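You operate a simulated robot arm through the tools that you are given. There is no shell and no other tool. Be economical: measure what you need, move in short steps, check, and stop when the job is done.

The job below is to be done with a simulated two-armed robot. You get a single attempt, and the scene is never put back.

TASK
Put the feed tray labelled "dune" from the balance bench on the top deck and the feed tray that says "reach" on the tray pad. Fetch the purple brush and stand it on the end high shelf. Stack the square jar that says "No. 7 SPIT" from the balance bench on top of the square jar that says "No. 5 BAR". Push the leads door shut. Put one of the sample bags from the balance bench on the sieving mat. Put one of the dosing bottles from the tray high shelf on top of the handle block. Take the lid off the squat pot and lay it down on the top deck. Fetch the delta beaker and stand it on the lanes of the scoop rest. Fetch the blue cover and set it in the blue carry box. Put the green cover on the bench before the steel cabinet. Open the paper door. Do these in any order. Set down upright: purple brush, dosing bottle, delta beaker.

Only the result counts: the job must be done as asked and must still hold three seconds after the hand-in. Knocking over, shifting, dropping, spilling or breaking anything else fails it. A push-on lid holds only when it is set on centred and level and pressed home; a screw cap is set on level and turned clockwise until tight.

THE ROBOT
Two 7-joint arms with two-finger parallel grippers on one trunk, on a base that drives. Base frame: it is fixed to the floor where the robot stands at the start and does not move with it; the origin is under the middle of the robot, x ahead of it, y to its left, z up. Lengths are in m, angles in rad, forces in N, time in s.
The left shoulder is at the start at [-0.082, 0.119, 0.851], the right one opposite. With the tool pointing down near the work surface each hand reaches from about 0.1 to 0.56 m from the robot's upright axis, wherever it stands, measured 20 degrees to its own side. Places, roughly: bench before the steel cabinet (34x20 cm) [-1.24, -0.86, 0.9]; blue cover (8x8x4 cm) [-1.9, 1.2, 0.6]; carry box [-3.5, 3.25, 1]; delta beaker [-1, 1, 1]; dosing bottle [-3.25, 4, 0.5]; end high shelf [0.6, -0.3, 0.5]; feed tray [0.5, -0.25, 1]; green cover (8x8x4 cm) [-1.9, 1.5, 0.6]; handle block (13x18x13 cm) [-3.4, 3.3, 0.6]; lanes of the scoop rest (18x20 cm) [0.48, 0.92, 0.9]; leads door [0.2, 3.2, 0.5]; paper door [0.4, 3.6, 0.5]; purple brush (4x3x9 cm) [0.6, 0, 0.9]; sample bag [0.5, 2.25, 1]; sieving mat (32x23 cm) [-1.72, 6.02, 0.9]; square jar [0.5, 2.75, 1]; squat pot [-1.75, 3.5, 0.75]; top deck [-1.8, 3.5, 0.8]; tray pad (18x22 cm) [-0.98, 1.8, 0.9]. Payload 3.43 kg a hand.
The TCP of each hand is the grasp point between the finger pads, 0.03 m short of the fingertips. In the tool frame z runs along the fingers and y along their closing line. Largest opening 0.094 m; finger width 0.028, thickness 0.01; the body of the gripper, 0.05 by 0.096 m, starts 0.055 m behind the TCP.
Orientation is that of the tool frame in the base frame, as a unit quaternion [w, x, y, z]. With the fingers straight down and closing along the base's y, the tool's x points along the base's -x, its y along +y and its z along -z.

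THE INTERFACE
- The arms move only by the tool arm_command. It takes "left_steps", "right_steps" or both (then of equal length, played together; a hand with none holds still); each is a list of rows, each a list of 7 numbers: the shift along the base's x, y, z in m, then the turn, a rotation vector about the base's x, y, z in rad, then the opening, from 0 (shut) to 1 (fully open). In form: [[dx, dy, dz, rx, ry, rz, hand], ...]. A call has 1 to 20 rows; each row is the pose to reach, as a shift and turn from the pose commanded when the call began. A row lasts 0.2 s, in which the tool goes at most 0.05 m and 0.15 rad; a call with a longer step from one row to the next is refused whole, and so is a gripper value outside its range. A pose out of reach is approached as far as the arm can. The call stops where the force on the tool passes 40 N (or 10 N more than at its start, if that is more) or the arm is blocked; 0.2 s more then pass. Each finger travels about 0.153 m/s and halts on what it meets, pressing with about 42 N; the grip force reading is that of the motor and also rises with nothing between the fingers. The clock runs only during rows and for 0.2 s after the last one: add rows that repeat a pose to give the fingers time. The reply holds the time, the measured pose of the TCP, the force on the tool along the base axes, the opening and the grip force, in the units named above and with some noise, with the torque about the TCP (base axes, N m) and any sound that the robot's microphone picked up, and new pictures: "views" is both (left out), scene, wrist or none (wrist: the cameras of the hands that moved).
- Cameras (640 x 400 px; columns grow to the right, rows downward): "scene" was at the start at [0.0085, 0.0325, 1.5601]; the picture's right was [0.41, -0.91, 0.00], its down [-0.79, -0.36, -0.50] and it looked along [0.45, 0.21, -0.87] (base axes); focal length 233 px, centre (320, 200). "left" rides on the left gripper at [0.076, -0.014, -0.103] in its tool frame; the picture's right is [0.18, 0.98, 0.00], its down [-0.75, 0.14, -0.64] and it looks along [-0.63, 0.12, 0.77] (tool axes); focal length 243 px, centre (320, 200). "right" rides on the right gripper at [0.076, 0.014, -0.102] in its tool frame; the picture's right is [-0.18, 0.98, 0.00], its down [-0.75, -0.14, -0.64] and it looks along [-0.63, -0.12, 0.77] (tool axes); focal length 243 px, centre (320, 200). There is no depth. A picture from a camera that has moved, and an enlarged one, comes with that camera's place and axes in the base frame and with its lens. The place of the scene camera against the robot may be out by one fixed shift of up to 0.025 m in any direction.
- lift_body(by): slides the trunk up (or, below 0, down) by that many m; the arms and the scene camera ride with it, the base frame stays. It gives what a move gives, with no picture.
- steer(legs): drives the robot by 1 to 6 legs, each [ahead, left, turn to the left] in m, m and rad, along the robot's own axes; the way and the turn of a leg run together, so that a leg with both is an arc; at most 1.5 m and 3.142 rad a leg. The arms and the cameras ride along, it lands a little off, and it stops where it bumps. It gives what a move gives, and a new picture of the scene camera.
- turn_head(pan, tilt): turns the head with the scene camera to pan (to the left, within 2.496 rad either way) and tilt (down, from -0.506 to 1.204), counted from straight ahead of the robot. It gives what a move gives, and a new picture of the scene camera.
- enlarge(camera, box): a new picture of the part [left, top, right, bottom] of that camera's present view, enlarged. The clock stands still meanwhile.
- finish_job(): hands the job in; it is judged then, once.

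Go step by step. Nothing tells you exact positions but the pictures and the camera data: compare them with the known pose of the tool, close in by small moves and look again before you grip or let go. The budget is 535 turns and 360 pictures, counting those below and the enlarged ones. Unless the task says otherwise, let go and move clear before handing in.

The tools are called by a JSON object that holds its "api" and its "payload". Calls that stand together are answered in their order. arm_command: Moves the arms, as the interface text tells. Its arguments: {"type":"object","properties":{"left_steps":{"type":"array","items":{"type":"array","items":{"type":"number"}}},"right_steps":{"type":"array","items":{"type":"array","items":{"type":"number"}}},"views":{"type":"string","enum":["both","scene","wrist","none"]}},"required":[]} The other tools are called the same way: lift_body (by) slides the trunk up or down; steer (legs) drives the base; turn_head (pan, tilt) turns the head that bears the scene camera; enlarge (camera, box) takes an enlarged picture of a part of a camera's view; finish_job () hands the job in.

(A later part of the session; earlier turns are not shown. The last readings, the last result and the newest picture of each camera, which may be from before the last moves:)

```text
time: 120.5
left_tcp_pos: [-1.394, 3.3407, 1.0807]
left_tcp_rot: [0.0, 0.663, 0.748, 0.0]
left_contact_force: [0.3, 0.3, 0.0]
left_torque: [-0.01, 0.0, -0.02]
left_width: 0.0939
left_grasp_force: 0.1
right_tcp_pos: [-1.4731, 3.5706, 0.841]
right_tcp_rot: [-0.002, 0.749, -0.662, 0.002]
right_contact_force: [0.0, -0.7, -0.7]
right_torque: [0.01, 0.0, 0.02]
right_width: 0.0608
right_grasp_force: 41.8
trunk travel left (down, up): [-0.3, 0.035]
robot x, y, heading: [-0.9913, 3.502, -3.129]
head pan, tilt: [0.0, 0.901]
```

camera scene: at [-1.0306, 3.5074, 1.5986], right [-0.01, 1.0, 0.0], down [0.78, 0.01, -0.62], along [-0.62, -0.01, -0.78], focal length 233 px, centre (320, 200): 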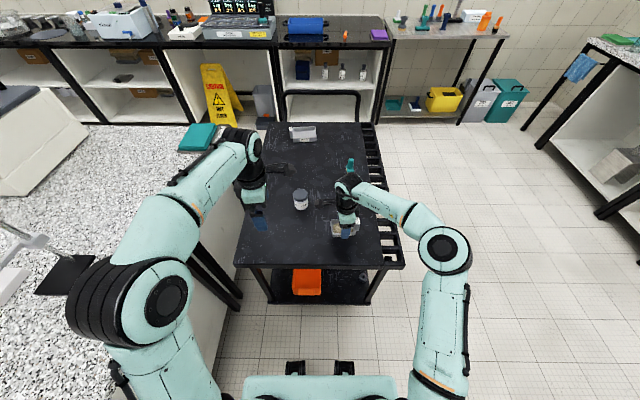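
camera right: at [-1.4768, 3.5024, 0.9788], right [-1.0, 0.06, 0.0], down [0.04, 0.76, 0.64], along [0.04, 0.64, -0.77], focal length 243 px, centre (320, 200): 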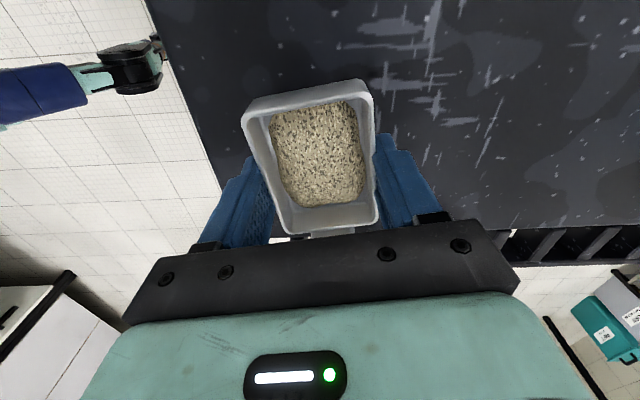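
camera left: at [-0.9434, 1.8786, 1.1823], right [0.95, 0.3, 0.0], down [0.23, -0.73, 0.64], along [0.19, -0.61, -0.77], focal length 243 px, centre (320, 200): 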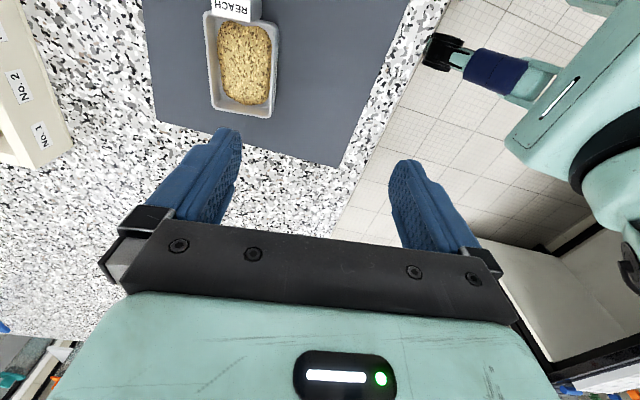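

{"api": "arm_command", "payload": {"right_steps": [[0, 0, -0.003, 0, 0, 0, 0], [0, 0, -0.006, 0, 0, 0, 0], [0, 0, -0.009, 0, 0, 0, 0], [0, 0, -0.012, 0, 0, 0, 0]], "views": "none"}}

```text
time: 121.5
left_tcp_pos: [-1.3952, 3.3413, 1.0819]
left_tcp_rot: [-0.001, 0.664, 0.748, 0.0]
left_contact_force: [0.5, -0.3, 0.3]
left_torque: [-0.01, 0.0, 0.02]
left_width: 0.0939
left_grasp_force: 0.1
right_tcp_pos: [-1.4735, 3.5704, 0.8289]
right_tcp_rot: [-0.002, 0.749, -0.662, 0.001]
right_contact_force: [0.6, -1.0, -1.3]
right_torque: [0.0, -0.02, -0.02]
right_width: 0.0608
right_grasp_force: 42.0
trunk travel left (down, up): [-0.3, 0.035]
robot x, y, heading: [-0.9943, 3.5029, -3.128]
head pan, tilt: [0.0, 0.901]
```

{"api": "arm_command", "payload": {"right_steps": [[0, 0, -0.004, 0, 0, 0, 0], [0, 0, -0.008, 0, 0, 0, 0], [0, 0, -0.012, 0, 0, 0, 0], [0, 0, -0.016, 0, 0, 0, 0]], "views": "wrist"}}

```text
time: 122.5
left_tcp_pos: [-1.3955, 3.3411, 1.0813]
left_tcp_rot: [0.001, 0.664, 0.748, 0.0]
left_contact_force: [-0.2, -0.2, 0.5]
left_torque: [0.02, 0.0, 0.01]
left_width: 0.094
left_grasp_force: 0.0
right_tcp_pos: [-1.473, 3.5722, 0.8124]
right_tcp_rot: [-0.002, 0.749, -0.662, 0.002]
right_contact_force: [0.2, 0.4, -0.4]
right_torque: [0.02, -0.01, 0.06]
right_width: 0.0608
right_grasp_force: 41.9
trunk travel left (down, up): [-0.3, 0.035]
robot x, y, heading: [-0.9928, 3.5048, -3.131]
head pan, tilt: [0.0, 0.901]
camera right: at [-1.4777, 3.4935, 0.915], right [-1.0, 0.06, 0.0], down [0.04, 0.76, 0.64], along [0.04, 0.64, -0.77], focal length 243 px, centre (320, 200)
```

right: 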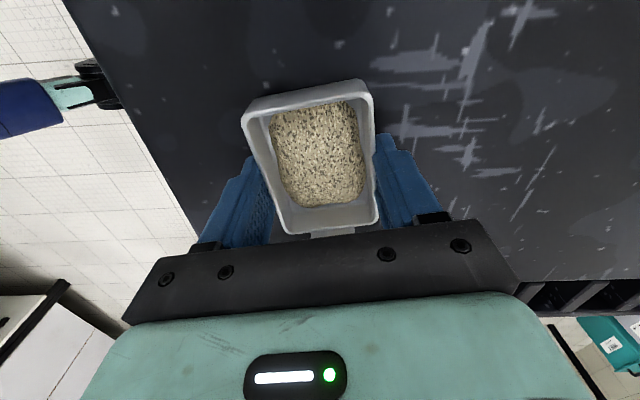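

{"api": "arm_command", "payload": {"right_steps": [[0, 0, -0.004, 0, 0, 0, 0], [0, 0, -0.008, 0, 0, 0, 0], [0, 0, -0.011, 0, 0, 0, 0], [0, 0, -0.014, 0, 0, 0, 0], [0, 0, -0.017, 0, 0, 0, 0], [0, 0, -0.02, 0, 0, 0, 0]], "views": "none"}}

```text
time: 123.2
left_tcp_pos: [-1.3941, 3.3429, 1.0805]
left_tcp_rot: [-0.001, 0.663, 0.748, -0.001]
left_contact_force: [-0.3, -0.6, 0.0]
left_torque: [0.02, -0.03, 0.01]
left_width: 0.094
left_grasp_force: 0.1
right_tcp_pos: [-1.474, 3.57, 0.8114]
right_tcp_rot: [0.001, 0.75, -0.662, -0.001]
right_contact_force: [6.3, 2.9, 16.5]
right_torque: [0.04, -0.24, 0.01]
right_width: 0.0608
right_grasp_force: 42.2
trunk travel left (down, up): [-0.3, 0.035]
robot x, y, heading: [-0.9901, 3.5043, -3.132]
head pan, tilt: [0.0, 0.901]
stopped in row 3 (right hand): the force on the tool passed its limit at 46 N (the readings are from after the stop); the commanded pose is now the measured one
```

Deck contact (z≈0.775). Release and rise.

{"api": "arm_command", "payload": {"right_steps": [[0, 0, 0.001, 0, 0, 0, 0], [0, 0, 0.001, 0, 0, 0, 0.4], [0, 0, 0.001, 0, 0, 0, 1], [0, 0, 0.001, 0, 0, 0, 1], [0, 0, 0.04, 0, 0, 0, 1], [0, 0, 0.08, 0, 0, 0, 1], [0, 0, 0.13, 0, 0, 0, 1], [0, 0, 0.18, 0, 0, 0, 1], [0, 0, 0.22, 0, 0, 0, 1]], "views": "both"}}

```text
time: 125.2
left_tcp_pos: [-1.3952, 3.3414, 1.0811]
left_tcp_rot: [0.0, 0.663, 0.749, -0.001]
left_contact_force: [0.7, 0.4, 0.2]
left_torque: [0.0, 0.02, 0.01]
left_width: 0.094
left_grasp_force: 0.1
right_tcp_pos: [-1.4741, 3.5724, 1.0296]
right_tcp_rot: [0.001, 0.749, -0.662, 0.0]
right_contact_force: [0.1, -0.9, 0.8]
right_torque: [-0.01, 0.0, 0.02]
right_width: 0.0941
right_grasp_force: 0.1
trunk travel left (down, up): [-0.3, 0.035]
robot x, y, heading: [-0.9896, 3.5005, -3.13]
head pan, tilt: [0.0, 0.901]
camera scene: at [-1.0304, 3.5073, 1.5986], right [-0.01, 1.0, 0.0], down [0.78, 0.01, -0.62], along [-0.62, -0.01, -0.78], focal length 233 px, centre (320, 200)
camera right: at [-1.479, 3.4942, 1.1312], right [-1.0, 0.06, 0.0], down [0.05, 0.77, 0.64], along [0.04, 0.64, -0.77], focal length 243 px, centre (320, 200)
```

scene: 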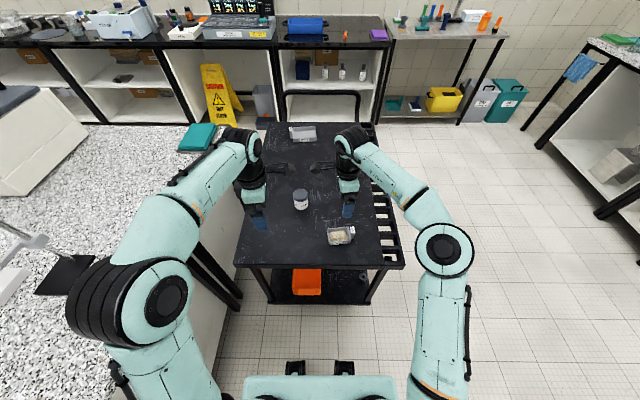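
right: 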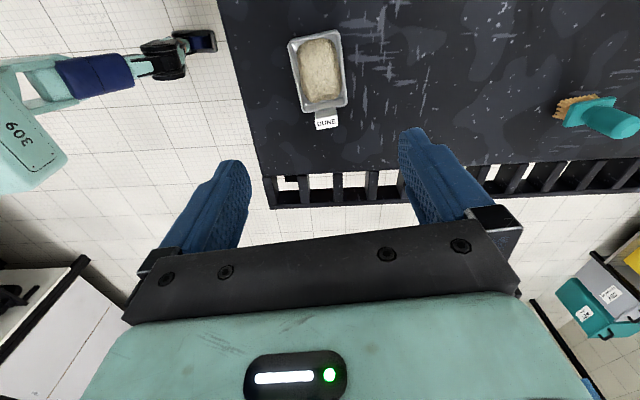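

Dune is on the deck. Now the squat pot; zooming.

{"api": "enlarge", "payload": {"camera": "scene", "box": [250, 110, 390, 260]}}

{"api": "enlarge", "payload": {"camera": "left", "box": [0, 0, 640, 400]}}

```text
2.67 times, centred on (320, 185) of scene
camera zoom: at [-1.0304, 3.5073, 1.5986], right [-0.01, 1.0, 0.0], down [0.78, 0.01, -0.62], along [-0.62, -0.01, -0.78], focal length 622 px, centre (320, 240)
```

zoom: 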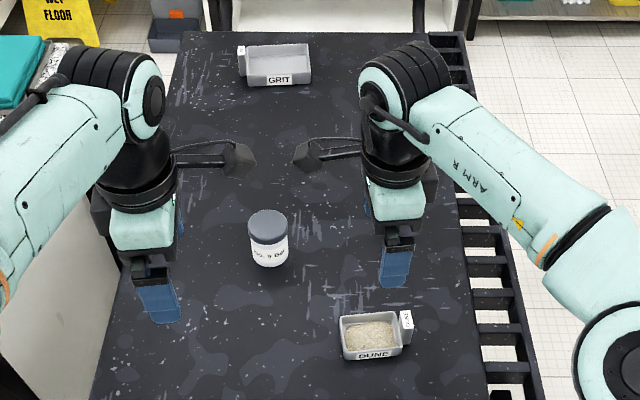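

```text
1.00 times, centred on (320, 200) of left (not enlarged: the box is as wide or as high as the picture)
camera zoom: at [-1.4181, 3.4155, 1.1823], right [0.95, 0.3, 0.0], down [0.23, -0.73, 0.64], along [0.19, -0.61, -0.77], focal length 243 px, centre (320, 200)
```

zoom: 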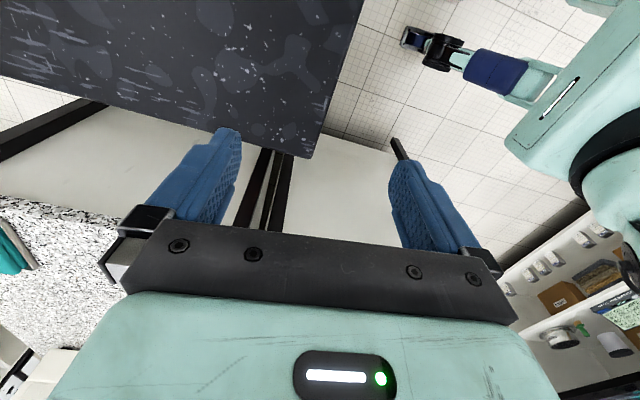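

The pot (grey lid, ~6 cm) is at about (-1.66, 3.415). Driving a bit closer and bringing the left hand over it.

{"api": "steer", "payload": {"legs": [[0.11, 0, -0.01]]}}

{"api": "arm_command", "payload": {"right_steps": [[0.04, 0.03, 0.02, 0, 0, 0.14, 1], [0.08, 0.06, 0.04, 0, 0, 0.28, 1], [0.12, 0.09, 0.06, 0, 0, 0.42, 1], [0.14, 0.11, 0.06, 0, 0, 0.56, 1], [0.14, 0.11, 0.06, 0, 0, 0.7, 1], [0.14, 0.11, 0.06, 0, 0, 0.84, 1], [0.14, 0.11, 0.06, 0, 0, 0.98, 1], [0.14, 0.11, 0.06, 0, 0, 1.12, 1], [0.14, 0.11, 0.06, 0, 0, 1.26, 1], [0.14, 0.11, 0.06, 0, 0, 1.4, 1]], "left_steps": [[0, 0.01, 0, 0, 0, -0.145, 1], [0, 0.02, 0, 0, 0, -0.29, 1], [0, 0.03, 0, 0, 0, -0.435, 1], [0, 0.04, 0, 0, 0, -0.58, 1], [0, 0.05, 0, 0, 0, -0.725, 1], [0, 0.06, 0, 0, 0, -0.87, 1], [0, 0.07, 0, 0, 0, -1.015, 1], [0, 0.075, 0, 0, 0, -1.16, 1], [0, 0.075, 0, 0, 0, -1.305, 1], [0, 0.075, 0, 0, 0, -1.45, 1]], "views": "both"}}

```text
time: 126.4
left_tcp_pos: [-1.5054, 3.3461, 1.0814]
left_tcp_rot: [-0.001, 0.667, 0.745, 0.0]
left_contact_force: [0.5, -0.7, 0.0]
left_torque: [-0.01, -0.03, 0.0]
left_width: 0.0939
left_grasp_force: 0.0
right_tcp_pos: [-1.5846, 3.5756, 1.0292]
right_tcp_rot: [0.001, 0.746, -0.666, 0.0]
right_contact_force: [-0.1, 0.3, 0.2]
right_torque: [-0.01, -0.02, 0.03]
right_width: 0.0938
right_grasp_force: 0.1
trunk travel left (down, up): [-0.3, 0.035]
robot x, y, heading: [-1.1046, 3.5011, -3.139]
head pan, tilt: [0.0, 0.901]
camera scene: at [-1.1408, 3.5071, 1.5984], right [0.0, 1.0, 0.0], down [0.78, 0.0, -0.62], along [-0.62, 0.0, -0.78], focal length 233 px, centre (320, 200)
```

scene: 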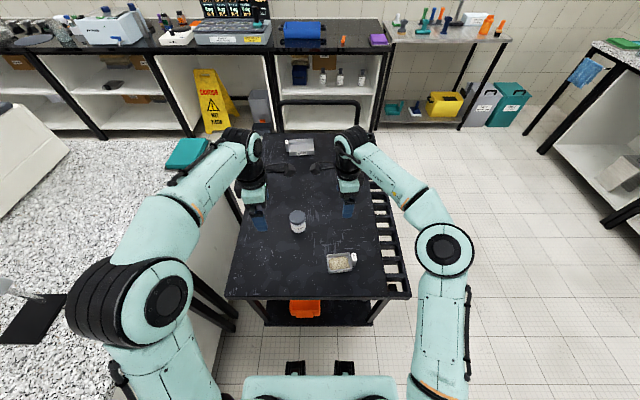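

```text
refused: row 1 steps farther than a row can; nothing moved
```

{"api": "arm_command", "payload": {"right_steps": [[0.03, 0.02, 0.01, 0, 0, 0.12, 1], [0.06, 0.04, 0.02, 0, 0, 0.24, 1], [0.09, 0.06, 0.03, 0, 0, 0.36, 1], [0.12, 0.08, 0.04, 0, 0, 0.48, 1], [0.14, 0.1, 0.05, 0, 0, 0.6, 1], [0.14, 0.11, 0.06, 0, 0, 0.73, 1], [0.14, 0.11, 0.06, 0, 0, 0.86, 1], [0.14, 0.11, 0.06, 0, 0, 0.98, 1], [0.14, 0.11, 0.06, 0, 0, 1.1, 1], [0.14, 0.11, 0.06, 0, 0, 1.22, 1], [0.14, 0.11, 0.06, 0, 0, 1.34, 1], [0.14, 0.11, 0.06, 0, 0, 1.46, 1]], "left_steps": [[0, 0.01, 0, 0, 0, -0.14, 1], [0, 0.02, 0, 0, 0, -0.28, 1], [0, 0.03, 0, 0, 0, -0.42, 1], [0, 0.04, 0, 0, 0, -0.56, 1], [0, 0.05, 0, 0, 0, -0.7, 1], [0, 0.06, 0, 0, 0, -0.84, 1], [0, 0.07, 0, 0, 0, -0.98, 1], [0, 0.07, 0, 0, 0, -1.12, 1], [0, 0.07, 0, 0, 0, -1.26, 1], [0, 0.07, 0, 0, 0, -1.4, 1], [0, 0.07, 0, 0, 0, -1.54, 1], [0, 0.07, 0, 0, 0, -1.68, 1]], "views": "both"}}

```text
time: 129.0
left_tcp_pos: [-1.5072, 3.416, 1.0824]
left_tcp_rot: [0.0, 1.0, -0.001, 0.0]
left_contact_force: [-0.2, 1.0, -0.3]
left_torque: [0.02, 0.0, -0.01]
left_width: 0.0941
left_grasp_force: 0.1
right_tcp_pos: [-1.4446, 3.6862, 1.0871]
right_tcp_rot: [0.001, 1.0, 0.002, 0.0]
right_contact_force: [0.0, -0.6, 0.1]
right_torque: [0.0, 0.01, -0.01]
right_width: 0.0937
right_grasp_force: 0.1
trunk travel left (down, up): [-0.3, 0.035]
robot x, y, heading: [-1.1021, 3.5026, -3.142]
head pan, tilt: [0.0, 0.901]
camera scene: at [-1.1408, 3.5072, 1.5986], right [0.0, 1.0, 0.0], down [0.78, 0.0, -0.62], along [-0.62, 0.0, -0.78], focal length 233 px, centre (320, 200)
camera right: at [-1.3686, 3.6719, 1.1902], right [-0.18, -0.98, 0.0], down [-0.75, 0.14, 0.64], along [-0.63, 0.11, -0.77], focal length 243 px, centre (320, 200)
camera left: at [-1.431, 3.4291, 1.1824], right [0.18, -0.98, 0.0], down [-0.75, -0.14, 0.64], along [-0.63, -0.12, -0.77], focal length 243 px, centre (320, 200)
```

scene: 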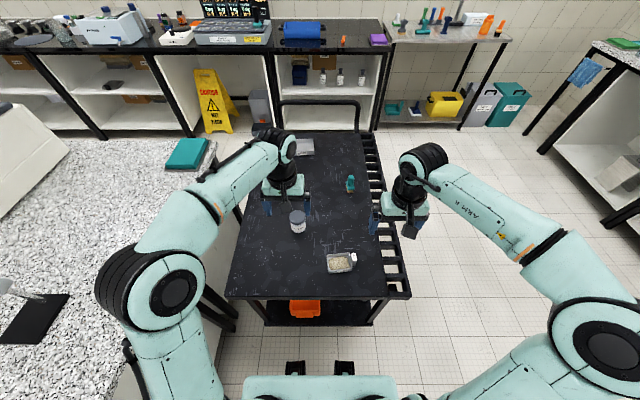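
right: 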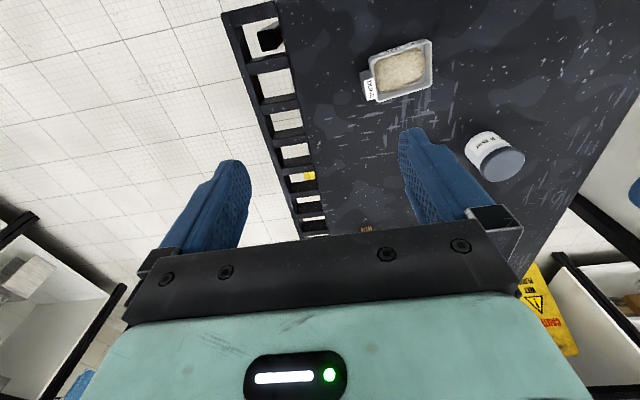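
left: 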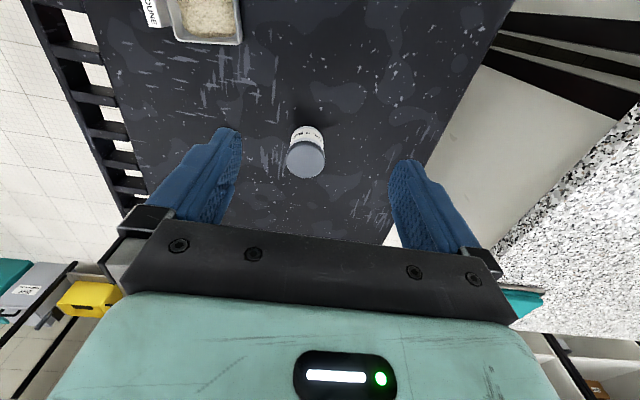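

{"api": "enlarge", "payload": {"camera": "left", "box": [265, 110, 345, 190]}}

{"api": "enlarge", "payload": {"camera": "right", "box": [450, 110, 550, 190]}}

```text
5.00 times, centred on (305, 150) of left
camera zoom: at [-1.431, 3.4291, 1.1824], right [0.18, -0.98, 0.0], down [-0.75, -0.14, 0.64], along [-0.63, -0.12, -0.77], focal length 1213 px, centre (395, 450)
```

zoom: 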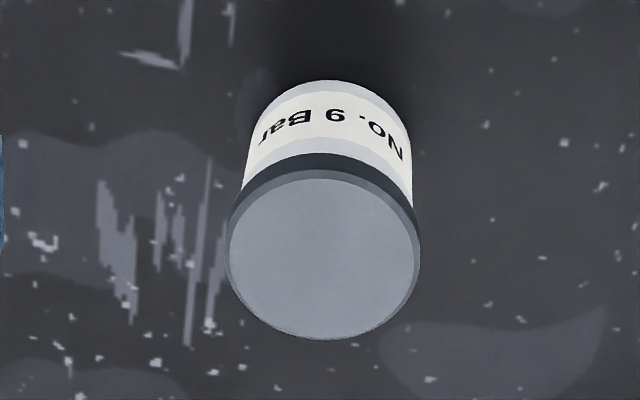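

```text
5.00 times, centred on (500, 150) of right
camera zoom: at [-1.3686, 3.6719, 1.1902], right [-0.18, -0.98, 0.0], down [-0.75, 0.14, 0.64], along [-0.63, 0.11, -0.77], focal length 1213 px, centre (-580, 450)
```

zoom: 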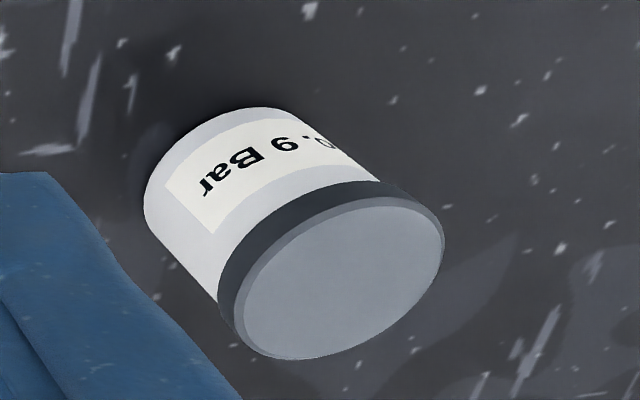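

It's a push-on grey lid (6.2 cm, z 0.835–0.846) on a pot at (-1.634, 3.414). Lowering the left hand over it.

{"api": "arm_command", "payload": {"left_steps": [[-0.04, 0, 0, 0, 0, 0, 1], [-0.08, 0, -0.02, 0, 0, 0, 1], [-0.11, -0.001, -0.05, 0, 0, 0, 1], [-0.127, -0.002, -0.09, 0, 0, 0, 1], [-0.127, -0.002, -0.13, 0, 0, 0, 1], [-0.127, -0.002, -0.17, 0, 0, 0, 1], [-0.127, -0.002, -0.19, 0, 0, 0, 1], [-0.127, -0.002, -0.19, 0, 0, 0, 1]], "views": "wrist"}}

```text
time: 130.8
left_tcp_pos: [-1.6336, 3.4141, 0.8913]
left_tcp_rot: [0.0, 1.0, 0.001, 0.0]
left_contact_force: [0.0, -0.7, -0.6]
left_torque: [0.0, 0.02, -0.03]
left_width: 0.0939
left_grasp_force: 0.1
right_tcp_pos: [-1.4446, 3.6852, 1.0885]
right_tcp_rot: [0.001, 1.0, 0.002, 0.0]
right_contact_force: [0.1, -0.1, 0.5]
right_torque: [-0.02, 0.0, 0.02]
right_width: 0.094
right_grasp_force: 0.0
trunk travel left (down, up): [-0.3, 0.035]
robot x, y, heading: [-1.1016, 3.504, -3.139]
head pan, tilt: [0.0, 0.901]
camera left: at [-1.5576, 3.4279, 0.9931], right [0.19, -0.98, 0.0], down [-0.75, -0.14, 0.64], along [-0.63, -0.12, -0.77], focal length 243 px, centre (320, 200)
```

left: 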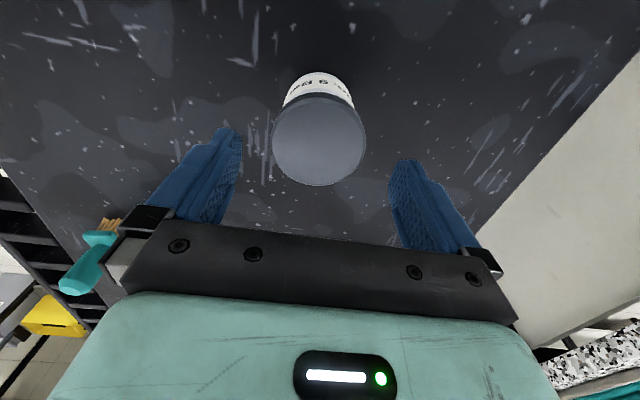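

{"api": "arm_command", "payload": {"left_steps": [[0.002, 0, -0.025, 0, 0, 0, 1], [0.003, 0, -0.049, 0, 0, 0, 1], [0.003, 0, -0.049, 0, 0, 0, 0.5], [0.003, 0, -0.049, 0, 0, 0, 0.2], [0.003, 0, -0.049, 0, 0, 0, 0], [0.003, 0, -0.049, 0, 0, 0, 0]], "views": "wrist"}}

```text
time: 132.2
left_tcp_pos: [-1.6313, 3.4147, 0.8427]
left_tcp_rot: [0.0, 1.0, 0.0, 0.0]
left_contact_force: [0.9, 0.2, -0.5]
left_torque: [-0.02, -0.03, -0.02]
left_width: 0.0604
left_grasp_force: 42.0
right_tcp_pos: [-1.4449, 3.6865, 1.0886]
right_tcp_rot: [0.0, 1.0, 0.002, 0.0]
right_contact_force: [-0.2, -0.7, -0.2]
right_torque: [0.01, 0.01, 0.01]
right_width: 0.0942
right_grasp_force: 0.1
trunk travel left (down, up): [-0.3, 0.035]
robot x, y, heading: [-1.0979, 3.5046, -3.141]
head pan, tilt: [0.0, 0.901]
camera left: at [-1.5549, 3.4287, 0.944], right [0.19, -0.98, 0.0], down [-0.75, -0.14, 0.64], along [-0.63, -0.12, -0.77], focal length 243 px, centre (320, 200)
```

left: 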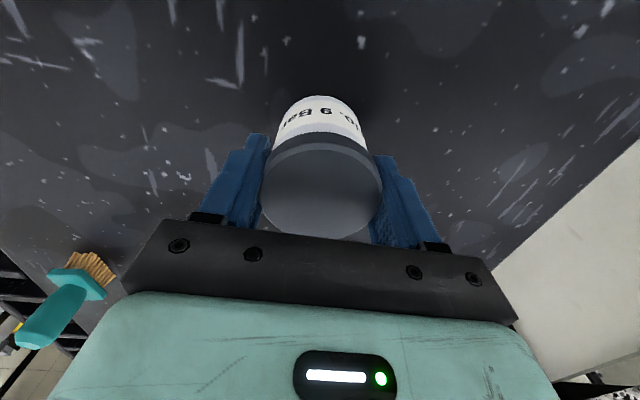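

Gripped at 60 mm. Pull up a little and watch.

{"api": "arm_command", "payload": {"left_steps": [[0, 0, 0.004, 0, 0, 0, 0], [0, 0, 0.008, 0, 0, 0, 0], [0, 0, 0.015, 0, 0, 0, 0], [0, 0, 0.02, 0, 0, 0, 0]], "views": "wrist"}}

```text
time: 133.2
left_tcp_pos: [-1.6301, 3.4137, 0.8622]
left_tcp_rot: [0.001, 1.0, 0.001, 0.0]
left_contact_force: [1.0, -0.6, -0.6]
left_torque: [0.0, 0.04, -0.02]
left_width: 0.0605
left_grasp_force: 41.3
right_tcp_pos: [-1.4445, 3.6867, 1.0887]
right_tcp_rot: [0.0, 1.0, 0.002, 0.0]
right_contact_force: [1.1, 0.2, 0.5]
right_torque: [0.01, 0.01, -0.04]
right_width: 0.0939
right_grasp_force: 0.1
trunk travel left (down, up): [-0.3, 0.035]
robot x, y, heading: [-1.1006, 3.4977, -3.14]
head pan, tilt: [0.0, 0.901]
camera left: at [-1.5542, 3.4279, 0.9642], right [0.19, -0.98, 0.0], down [-0.75, -0.14, 0.64], along [-0.63, -0.12, -0.77], focal length 243 px, centre (320, 200)
```

left: 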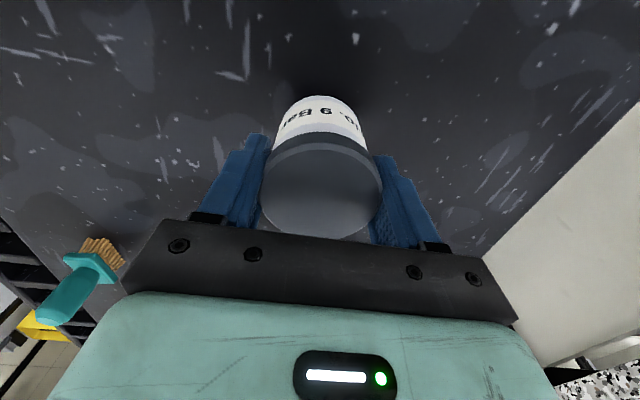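

The whole pot came up, so the lid is held fast. I'll lift the pot in the air and grip its body with the right hand from the side.

{"api": "arm_command", "payload": {"left_steps": [[0.01, 0, 0.03, 0, 0, 0, 0], [0.02, -0.003, 0.06, 0, 0, 0, 0], [0.035, -0.006, 0.09, 0, 0, 0, 0], [0.05, -0.01, 0.12, 0, 0, 0, 0], [0.065, -0.01, 0.15, 0, 0, 0, 0], [0.08, -0.01, 0.158, 0, 0, 0, 0], [0.08, -0.01, 0.158, 0, 0, 0, 0], [0.08, -0.01, 0.158, 0, 0, 0, 0], [0.08, -0.01, 0.158, 0, 0, 0, 0], [0.08, -0.01, 0.158, 0, 0, 0, 0], [0.08, -0.01, 0.158, 0, 0, 0, 0]], "right_steps": [[0, 0.01, 0, 0, 0, -0.145, 1], [0, 0.02, 0, 0, 0, -0.29, 1], [0, 0.03, 0, 0, 0, -0.435, 1], [0, 0.04, 0, 0, 0, -0.58, 1], [0, 0.04, 0, 0, 0, -0.725, 1], [0, 0.04, 0, 0, 0, -0.87, 1], [0, 0.04, 0, 0, 0, -1.015, 1], [0, 0.04, 0, 0, 0, -1.16, 1], [0, 0.04, 0, 0, 0, -1.305, 1], [0, 0.04, 0, 0, 0, -1.45, 1], [0, 0.04, 0, 0, 0, -1.57, 1]], "views": "none"}}

{"api": "arm_command", "payload": {"right_steps": [[0, 0, 0, -0.145, 0, 0, 1], [0, 0, 0, -0.29, 0, 0, 1], [0, 0, 0, -0.435, 0, 0, 1], [0, 0, 0, -0.58, 0, 0, 1], [0, 0, 0, -0.725, 0, 0, 1], [0, 0, 0, -0.87, 0, 0, 1], [0, 0, 0, -1.015, 0, 0, 1], [0, 0, 0, -1.16, 0, 0, 1], [0, 0, 0, -1.305, 0, 0, 1], [0, 0, 0, -1.45, 0, 0, 1], [0, 0, 0, -1.57, 0, 0, 1], [0, 0, 0, -1.57, 0, 0, 1]], "views": "both"}}

```text
time: 135.6
left_tcp_pos: [-1.5511, 3.4032, 1.0217]
left_tcp_rot: [0.0, 1.0, 0.001, 0.0]
left_contact_force: [0.6, 0.1, -0.6]
left_torque: [0.0, -0.02, 0.02]
left_width: 0.0606
left_grasp_force: 42.4
right_tcp_pos: [-1.4437, 3.7258, 1.089]
right_tcp_rot: [0.0, 0.708, -0.706, -0.001]
right_contact_force: [-0.2, 0.8, 0.8]
right_torque: [-0.02, -0.03, 0.0]
right_width: 0.0938
right_grasp_force: 0.1
trunk travel left (down, up): [-0.3, 0.035]
robot x, y, heading: [-1.0981, 3.4992, -3.139]
head pan, tilt: [0.0, 0.901]
```

```text
time: 138.2
left_tcp_pos: [-1.551, 3.4036, 1.0211]
left_tcp_rot: [-0.001, 1.0, 0.001, 0.0]
left_contact_force: [-0.2, 0.1, -0.4]
left_torque: [0.02, -0.01, 0.0]
left_width: 0.0605
left_grasp_force: 41.3
right_tcp_pos: [-1.4448, 3.7264, 1.0884]
right_tcp_rot: [0.502, 0.5, -0.499, 0.498]
right_contact_force: [-1.3, 1.0, -0.3]
right_torque: [-0.02, 0.02, 0.01]
right_width: 0.0938
right_grasp_force: 0.0
trunk travel left (down, up): [-0.3, 0.035]
robot x, y, heading: [-1.0991, 3.5021, -3.141]
head pan, tilt: [0.0, 0.901]
camera scene: at [-1.1408, 3.507, 1.5986], right [0.0, 1.0, 0.0], down [0.78, 0.0, -0.62], along [-0.62, 0.0, -0.78], focal length 233 px, centre (320, 200)
camera right: at [-1.4579, 3.828, 1.1648], right [-0.98, 0.0, -0.18], down [0.14, 0.64, -0.75], along [0.11, -0.77, -0.63], focal length 243 px, centre (320, 200)
```

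scene: 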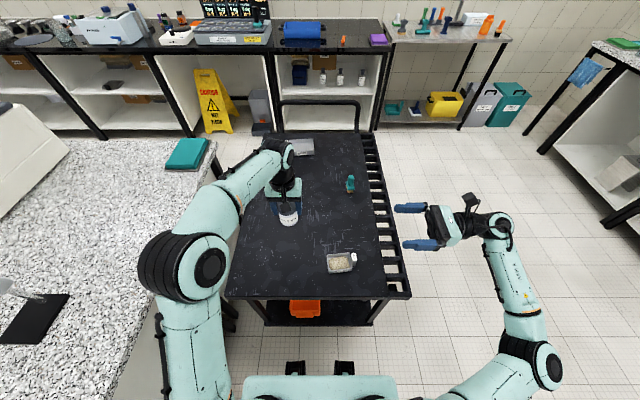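
right: 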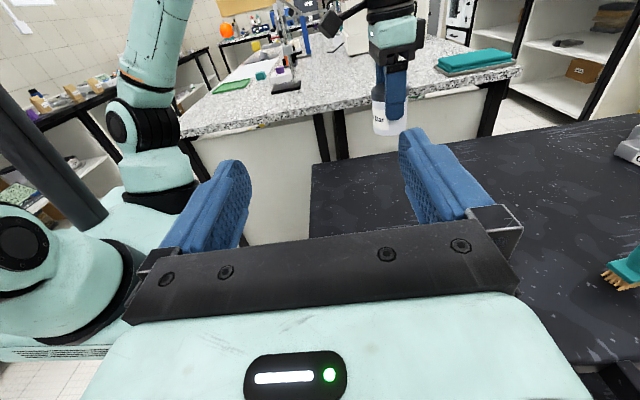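

{"api": "arm_command", "payload": {"right_steps": [[-0.02, -0.025, -0.03, 0, 0, 0, 1], [-0.04, -0.05, -0.06, 0, 0, 0, 1], [-0.06, -0.08, -0.09, 0, 0, 0, 1], [-0.08, -0.11, -0.11, 0, 0, 0, 1], [-0.1, -0.15, -0.116, 0, 0, 0, 1], [-0.106, -0.195, -0.116, 0, 0, 0, 1], [-0.106, -0.195, -0.116, 0, 0, 0, 1]], "views": "both"}}

```text
time: 139.8
left_tcp_pos: [-1.551, 3.4053, 1.0225]
left_tcp_rot: [0.001, 1.0, 0.001, 0.0]
left_contact_force: [1.5, 0.4, -1.6]
left_torque: [-0.04, 0.0, 0.02]
left_width: 0.0606
left_grasp_force: 41.9
right_tcp_pos: [-1.5501, 3.5314, 0.9747]
right_tcp_rot: [0.502, 0.5, -0.5, 0.498]
right_contact_force: [-0.8, 0.0, -0.3]
right_torque: [0.01, -0.01, 0.02]
right_width: 0.0944
right_grasp_force: 0.0
trunk travel left (down, up): [-0.3, 0.035]
robot x, y, heading: [-1.1009, 3.4986, -3.142]
head pan, tilt: [0.0, 0.901]
camera scene: at [-1.1407, 3.5077, 1.5986], right [0.0, 1.0, 0.0], down [0.78, 0.0, -0.62], along [-0.62, 0.0, -0.78], focal length 233 px, centre (320, 200)
camera right: at [-1.5633, 3.6325, 1.0499], right [-0.98, 0.0, -0.18], down [0.14, 0.64, -0.75], along [0.11, -0.77, -0.63], focal length 243 px, centre (320, 200)
```

scene: 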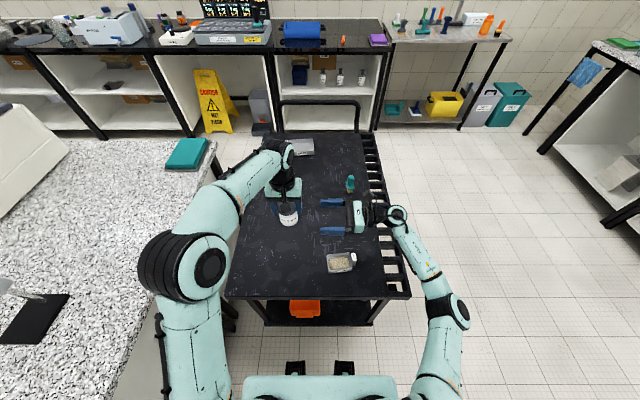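
right: 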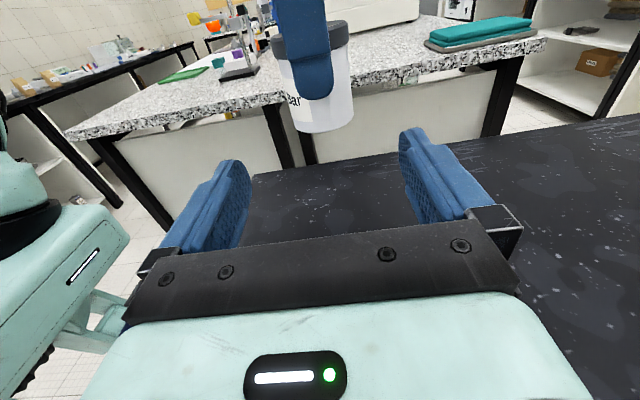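

{"api": "arm_command", "payload": {"right_steps": [[0, -0.035, -0.004, 0, 0, 0, 1], [0, -0.07, -0.004, 0, 0, 0, 1], [-0.001, -0.1, -0.004, 0, 0, 0, 1], [-0.001, -0.116, -0.004, 0, 0, 0, 1], [-0.001, -0.116, -0.004, 0, 0, 0, 0.6], [-0.001, -0.116, -0.004, 0, 0, 0, 0.3], [-0.001, -0.116, -0.004, 0, 0, 0, 0], [-0.001, -0.116, -0.004, 0, 0, 0, 0]], "views": "wrist"}}

```text
time: 141.6
left_tcp_pos: [-1.5501, 3.4027, 1.0225]
left_tcp_rot: [0.0, 1.0, 0.002, 0.0]
left_contact_force: [-0.3, -0.3, -0.9]
left_torque: [-0.02, -0.01, 0.02]
left_width: 0.0607
left_grasp_force: 42.0
right_tcp_pos: [-1.552, 3.4143, 0.9691]
right_tcp_rot: [0.501, 0.5, -0.5, 0.499]
right_contact_force: [-0.5, 0.1, -0.4]
right_torque: [0.07, 0.0, -0.01]
right_width: 0.0586
right_grasp_force: 41.7
trunk travel left (down, up): [-0.3, 0.035]
robot x, y, heading: [-1.0986, 3.501, -3.142]
head pan, tilt: [0.0, 0.901]
heard: snap
camera right: at [-1.5656, 3.5166, 1.0444], right [-0.98, 0.0, -0.18], down [0.14, 0.64, -0.75], along [0.11, -0.77, -0.63], focal length 243 px, centre (320, 200)
```

right: 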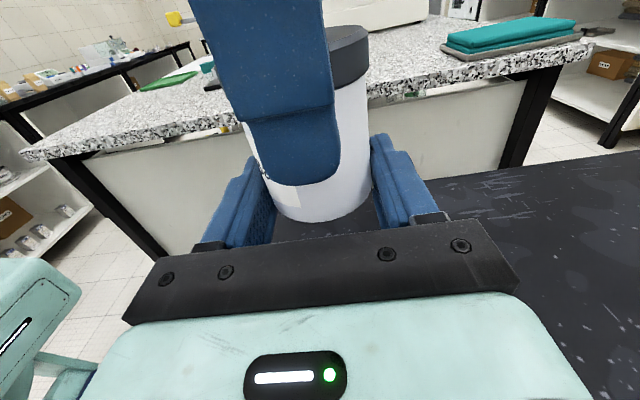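

Body held; a snap was heard (the push-on lid). Now pull the lid up with the left hand.

{"api": "arm_command", "payload": {"left_steps": [[0, 0, 0.004, 0, 0, 0, 0], [0, 0, 0.008, 0, 0, 0, 0], [0, 0, 0.012, 0, 0, 0, 0], [0, 0, 0.02, 0, 0, 0, 0], [0, 0, 0.04, 0, 0, 0, 0]], "views": "both"}}

```text
time: 142.8
left_tcp_pos: [-1.5507, 3.4035, 1.0604]
left_tcp_rot: [0.0, 1.0, 0.002, 0.0]
left_contact_force: [-0.1, -1.0, 0.0]
left_torque: [0.01, 0.0, 0.04]
left_width: 0.0607
left_grasp_force: 41.7
right_tcp_pos: [-1.5522, 3.4154, 0.9672]
right_tcp_rot: [0.501, 0.501, -0.5, 0.498]
right_contact_force: [-0.4, 0.6, 0.9]
right_torque: [0.03, 0.01, -0.03]
right_width: 0.058
right_grasp_force: 42.0
trunk travel left (down, up): [-0.3, 0.035]
robot x, y, heading: [-1.1013, 3.5006, -3.138]
head pan, tilt: [0.0, 0.901]
camera scene: at [-1.1407, 3.5072, 1.5986], right [0.0, 1.0, 0.0], down [0.78, 0.0, -0.62], along [-0.62, 0.0, -0.78], focal length 233 px, centre (320, 200)
camera left: at [-1.4738, 3.417, 1.1612], right [0.19, -0.98, 0.0], down [-0.75, -0.14, 0.64], along [-0.63, -0.12, -0.77], focal length 243 px, centre (320, 200)
```

scene: 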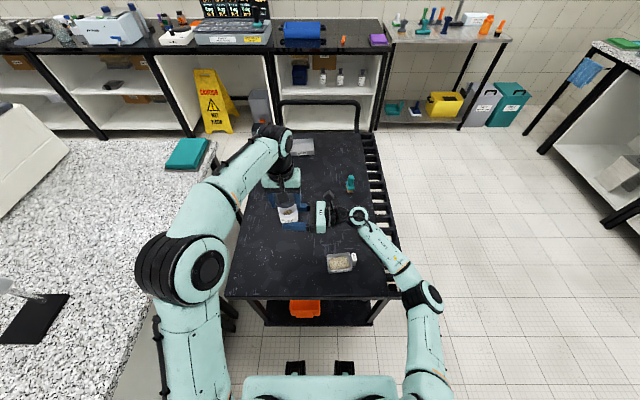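
left: 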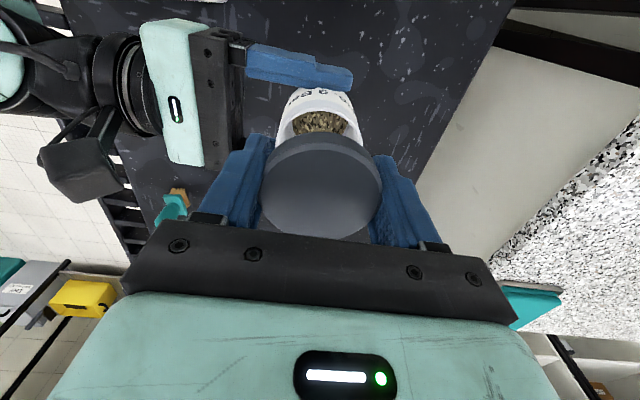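

Lid is off and the right hand holds the pot. Now lay the lid on the deck near (-1.46, 3.32).

{"api": "arm_command", "payload": {"left_steps": [[0, 0, 0.03, 0, 0, 0, 0], [0.03, -0.025, 0.03, 0, 0, 0, 0], [0.06, -0.05, 0.03, 0, 0, 0, 0], [0.09, -0.08, 0.03, 0, 0, 0, 0], [0.09, -0.085, -0.01, 0, 0, 0, 0], [0.09, -0.085, -0.06, 0, 0, 0, 0], [0.09, -0.085, -0.11, 0, 0, 0, 0], [0.09, -0.085, -0.16, 0, 0, 0, 0], [0.09, -0.085, -0.2, 0, 0, 0, 0], [0.09, -0.085, -0.23, 0, 0, 0, 0], [0.09, -0.085, -0.243, 0, 0, 0, 0], [0.09, -0.085, -0.243, 0, 0, 0, 0]], "views": "both"}}

```text
time: 145.4
left_tcp_pos: [-1.4615, 3.3164, 0.8173]
left_tcp_rot: [0.0, 1.0, 0.001, -0.001]
left_contact_force: [-0.4, -0.2, 0.1]
left_torque: [0.0, -0.03, 0.04]
left_width: 0.0606
left_grasp_force: 41.6
right_tcp_pos: [-1.5518, 3.4147, 0.9696]
right_tcp_rot: [0.501, 0.5, -0.5, 0.498]
right_contact_force: [-0.8, -0.5, 0.2]
right_torque: [0.01, 0.01, 0.02]
right_width: 0.0573
right_grasp_force: 41.9
trunk travel left (down, up): [-0.3, 0.035]
robot x, y, heading: [-1.1036, 3.5009, -3.14]
head pan, tilt: [0.0, 0.901]
camera scene: at [-1.1408, 3.5071, 1.5986], right [0.0, 1.0, 0.0], down [0.78, 0.0, -0.62], along [-0.62, 0.0, -0.78], focal length 233 px, centre (320, 200)
camera left: at [-1.3856, 3.3322, 0.9185], right [0.19, -0.98, 0.0], down [-0.75, -0.14, 0.64], along [-0.63, -0.12, -0.77], focal length 243 px, centre (320, 200)
```

scene: 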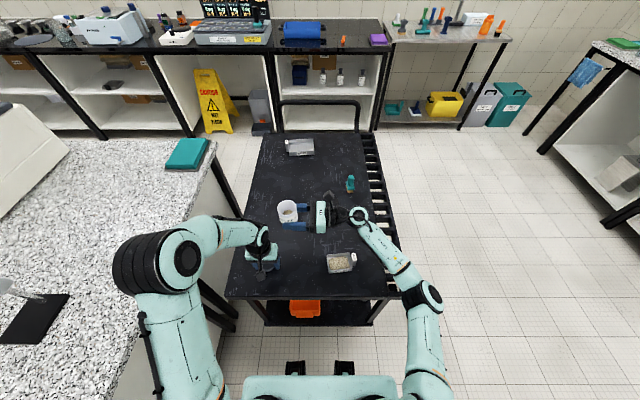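
left: 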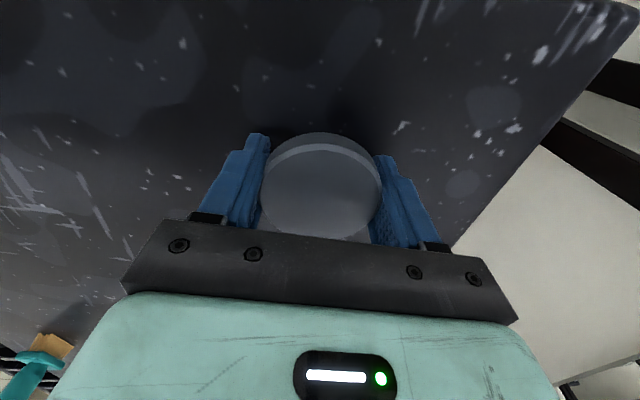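

{"api": "arm_command", "payload": {"left_steps": [[0, 0, -0.005, 0, 0, 0, 0], [0, 0, -0.01, 0, 0, 0, 0], [0, 0, -0.01, 0, 0, 0, 0.15], [0, 0, -0.01, 0, 0, 0, 0.5], [0, 0, -0.01, 0, 0, 0, 1], [0, 0, -0.01, 0, 0, 0, 1], [0, 0, -0.01, 0, 0, 0, 1]], "views": "wrist"}}

```text
time: 146.8
left_tcp_pos: [-1.4612, 3.3268, 0.8095]
left_tcp_rot: [-0.005, 1.0, -0.003, -0.004]
left_contact_force: [4.6, 11.6, 15.4]
left_torque: [-0.41, -0.37, 0.38]
left_width: 0.0872
left_grasp_force: 0.1
right_tcp_pos: [-1.5511, 3.4165, 0.9696]
right_tcp_rot: [0.501, 0.501, -0.499, 0.499]
right_contact_force: [0.3, -0.9, -1.1]
right_torque: [0.04, 0.01, 0.04]
right_width: 0.0569
right_grasp_force: 41.9
trunk travel left (down, up): [-0.3, 0.035]
robot x, y, heading: [-1.0998, 3.5043, -3.141]
head pan, tilt: [0.0, 0.901]
stopped in row 6 (left hand): the force on the tool passed its limit at 43 N (the readings are from after the stop); the commanded pose is now the measured one
camera left: at [-1.3845, 3.339, 0.9113], right [0.18, -0.98, -0.01], down [-0.75, -0.14, 0.65], along [-0.64, -0.11, -0.76], focal length 243 px, centre (320, 200)
```

left: 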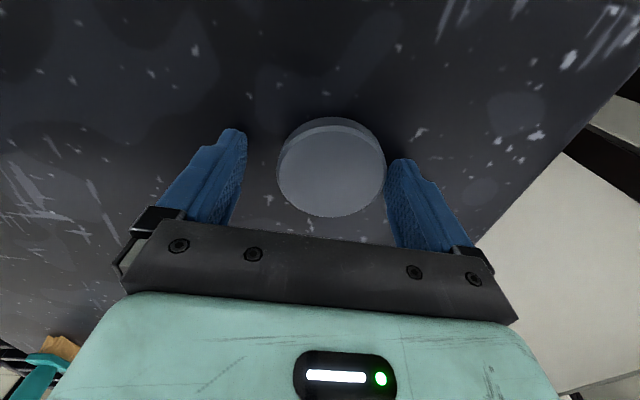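

{"api": "arm_command", "payload": {"left_steps": [[0, -0.004, 0.005, 0, 0, 0, 1], [0, -0.006, 0.01, 0, 0, 0, 1], [0, -0.006, 0.04, 0, 0, 0, 1], [0, -0.006, 0.08, 0, 0, 0, 1]], "views": "both"}}

```text
time: 147.8
left_tcp_pos: [-1.4617, 3.3177, 0.8894]
left_tcp_rot: [-0.002, 1.0, -0.002, -0.002]
left_contact_force: [-0.7, -0.3, -0.1]
left_torque: [0.03, 0.01, 0.0]
left_width: 0.0941
left_grasp_force: 0.2
right_tcp_pos: [-1.5512, 3.416, 0.9679]
right_tcp_rot: [0.501, 0.501, -0.5, 0.498]
right_contact_force: [0.4, 0.2, -2.0]
right_torque: [-0.04, 0.0, -0.04]
right_width: 0.0573
right_grasp_force: 41.5
trunk travel left (down, up): [-0.3, 0.035]
robot x, y, heading: [-1.1008, 3.501, -3.14]
head pan, tilt: [0.0, 0.901]
camera scene: at [-1.1402, 3.5079, 1.5986], right [0.0, 1.0, 0.0], down [0.78, 0.0, -0.62], along [-0.62, 0.0, -0.78], focal length 233 px, centre (320, 200)
camera left: at [-1.3841, 3.3309, 0.9903], right [0.18, -0.98, -0.01], down [-0.75, -0.14, 0.64], along [-0.63, -0.11, -0.77], focal length 243 px, centre (320, 200)
```

scene: 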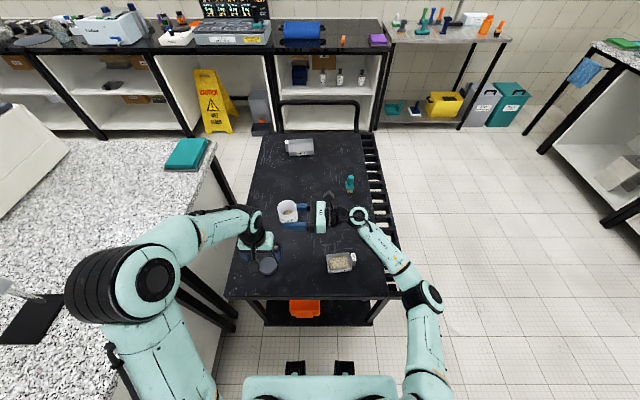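
left: 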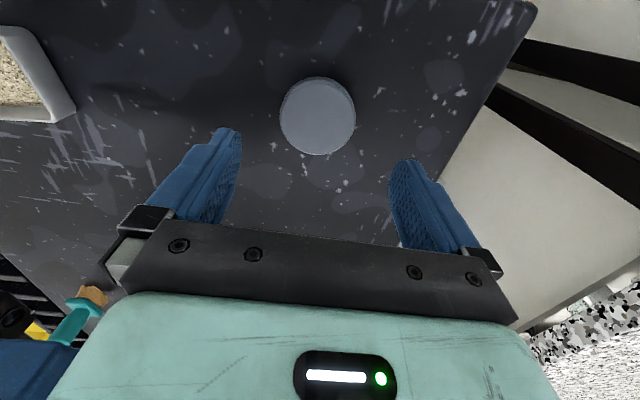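

Lid lies on the deck. Now take the pot from above with the left hand to set it back on its place.

{"api": "arm_command", "payload": {"left_steps": [[0, 0, 0.05, 0, 0, 0, 0.82], [0, 0, 0.1, 0, 0, 0, 0.82], [0, 0, 0.15, 0, 0, 0, 0.82], [0, 0, 0.2, 0, 0, 0, 0.82], [-0.03, 0.03, 0.2, 0, 0, 0, 0.82], [-0.06, 0.06, 0.2, 0, 0, 0, 0.82], [-0.0895, 0.086, 0.2, 0, 0, 0, 0.82], [-0.0895, 0.086, 0.19, 0, 0, 0, 0.82]], "views": "wrist"}}

```text
time: 149.6
left_tcp_pos: [-1.549, 3.4038, 1.0809]
left_tcp_rot: [-0.004, 1.0, -0.002, -0.003]
left_contact_force: [-0.2, -1.0, 0.4]
left_torque: [-0.01, 0.0, 0.01]
left_width: 0.0771
left_grasp_force: 0.1
right_tcp_pos: [-1.5518, 3.4155, 0.9685]
right_tcp_rot: [0.502, 0.5, -0.501, 0.497]
right_contact_force: [0.6, -0.4, -1.1]
right_torque: [-0.02, 0.04, -0.06]
right_width: 0.0568
right_grasp_force: 41.9
trunk travel left (down, up): [-0.3, 0.035]
robot x, y, heading: [-1.1039, 3.502, -3.14]
head pan, tilt: [0.0, 0.901]
camera left: at [-1.4726, 3.4167, 1.1814], right [0.18, -0.98, -0.01], down [-0.75, -0.14, 0.64], along [-0.64, -0.11, -0.76], focal length 243 px, centre (320, 200)
```

left: 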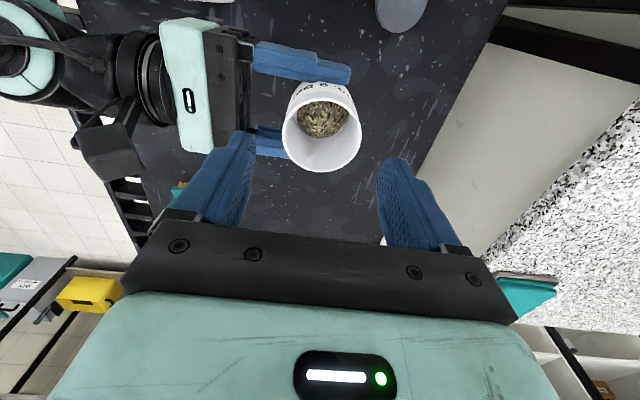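

{"api": "arm_command", "payload": {"left_steps": [[0, 0, -0.03, 0, 0, 0, 0.82], [0, 0, -0.055, 0, 0, 0, 0.82], [0, 0, -0.055, 0, 0, 0, 0.82], [0, 0, -0.055, 0, 0, 0, 0.5], [0, 0, -0.055, 0, 0, 0, 0], [0, 0, -0.055, 0, 0, 0, 0]], "views": "wrist"}}

```text
time: 151.0
left_tcp_pos: [-1.5508, 3.4044, 1.025]
left_tcp_rot: [-0.003, 1.0, 0.0, -0.003]
left_contact_force: [-2.3, -4.2, -0.7]
left_torque: [0.37, -0.03, 0.58]
left_width: 0.0561
left_grasp_force: 41.7
right_tcp_pos: [-1.5528, 3.4172, 0.9693]
right_tcp_rot: [0.501, 0.5, -0.5, 0.498]
right_contact_force: [2.8, 4.9, -0.7]
right_torque: [-0.6, 0.16, -0.46]
right_width: 0.0572
right_grasp_force: 41.8
trunk travel left (down, up): [-0.3, 0.035]
robot x, y, heading: [-1.1039, 3.5057, -3.141]
head pan, tilt: [0.0, 0.901]
camera left: at [-1.4743, 3.4167, 1.1254], right [0.18, -0.98, -0.01], down [-0.75, -0.14, 0.64], along [-0.63, -0.11, -0.76], focal length 243 px, centre (320, 200)
```

left: 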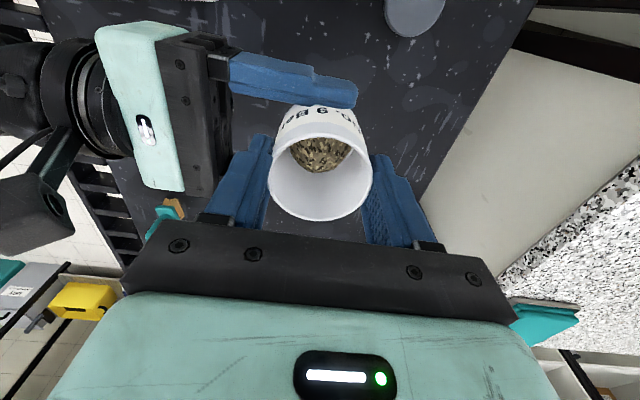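

{"api": "arm_command", "payload": {"right_steps": [[0, 0, 0, 0, 0, 0, 0.5], [0, 0, 0, 0, 0, 0, 1], [0, 0, 0, 0, 0, 0, 1], [0, 0.04, 0, 0, 0, 0, 1], [0, 0.08, 0, 0, 0, 0, 1], [0, 0.12, 0, 0, 0, 0, 1], [0, 0.16, 0.01, 0, 0, 0, 1], [0.02, 0.2, 0.03, 0, 0, 0, 1], [0.04, 0.24, 0.05, 0, 0, 0, 1], [0.07, 0.27, 0.07, 0, 0, 0, 1]], "views": "both"}}

```text
time: 153.2
left_tcp_pos: [-1.5498, 3.4035, 1.0259]
left_tcp_rot: [-0.003, 1.0, -0.001, -0.003]
left_contact_force: [-0.1, 1.1, 0.5]
left_torque: [0.05, -0.01, 0.01]
left_width: 0.056
left_grasp_force: 42.0
right_tcp_pos: [-1.484, 3.6879, 1.0379]
right_tcp_rot: [0.502, 0.501, -0.5, 0.497]
right_contact_force: [-0.8, 0.2, -0.1]
right_torque: [-0.01, 0.0, 0.03]
right_width: 0.0941
right_grasp_force: 0.0
trunk travel left (down, up): [-0.3, 0.035]
robot x, y, heading: [-1.101, 3.5024, -3.141]
head pan, tilt: [0.0, 0.901]
camera scene: at [-1.1399, 3.5083, 1.5985], right [0.0, 1.0, 0.0], down [0.78, 0.0, -0.62], along [-0.62, 0.0, -0.78], focal length 233 px, centre (320, 200)
camera right: at [-1.4976, 3.7892, 1.114], right [-0.98, 0.0, -0.18], down [0.14, 0.64, -0.75], along [0.11, -0.77, -0.63], focal length 243 px, centre (320, 200)
```

scene: 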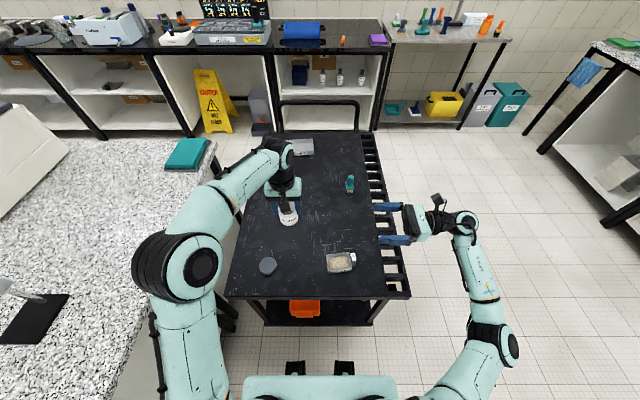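
right: 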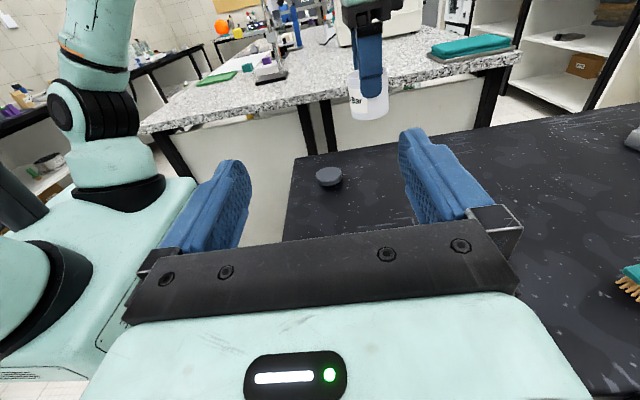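

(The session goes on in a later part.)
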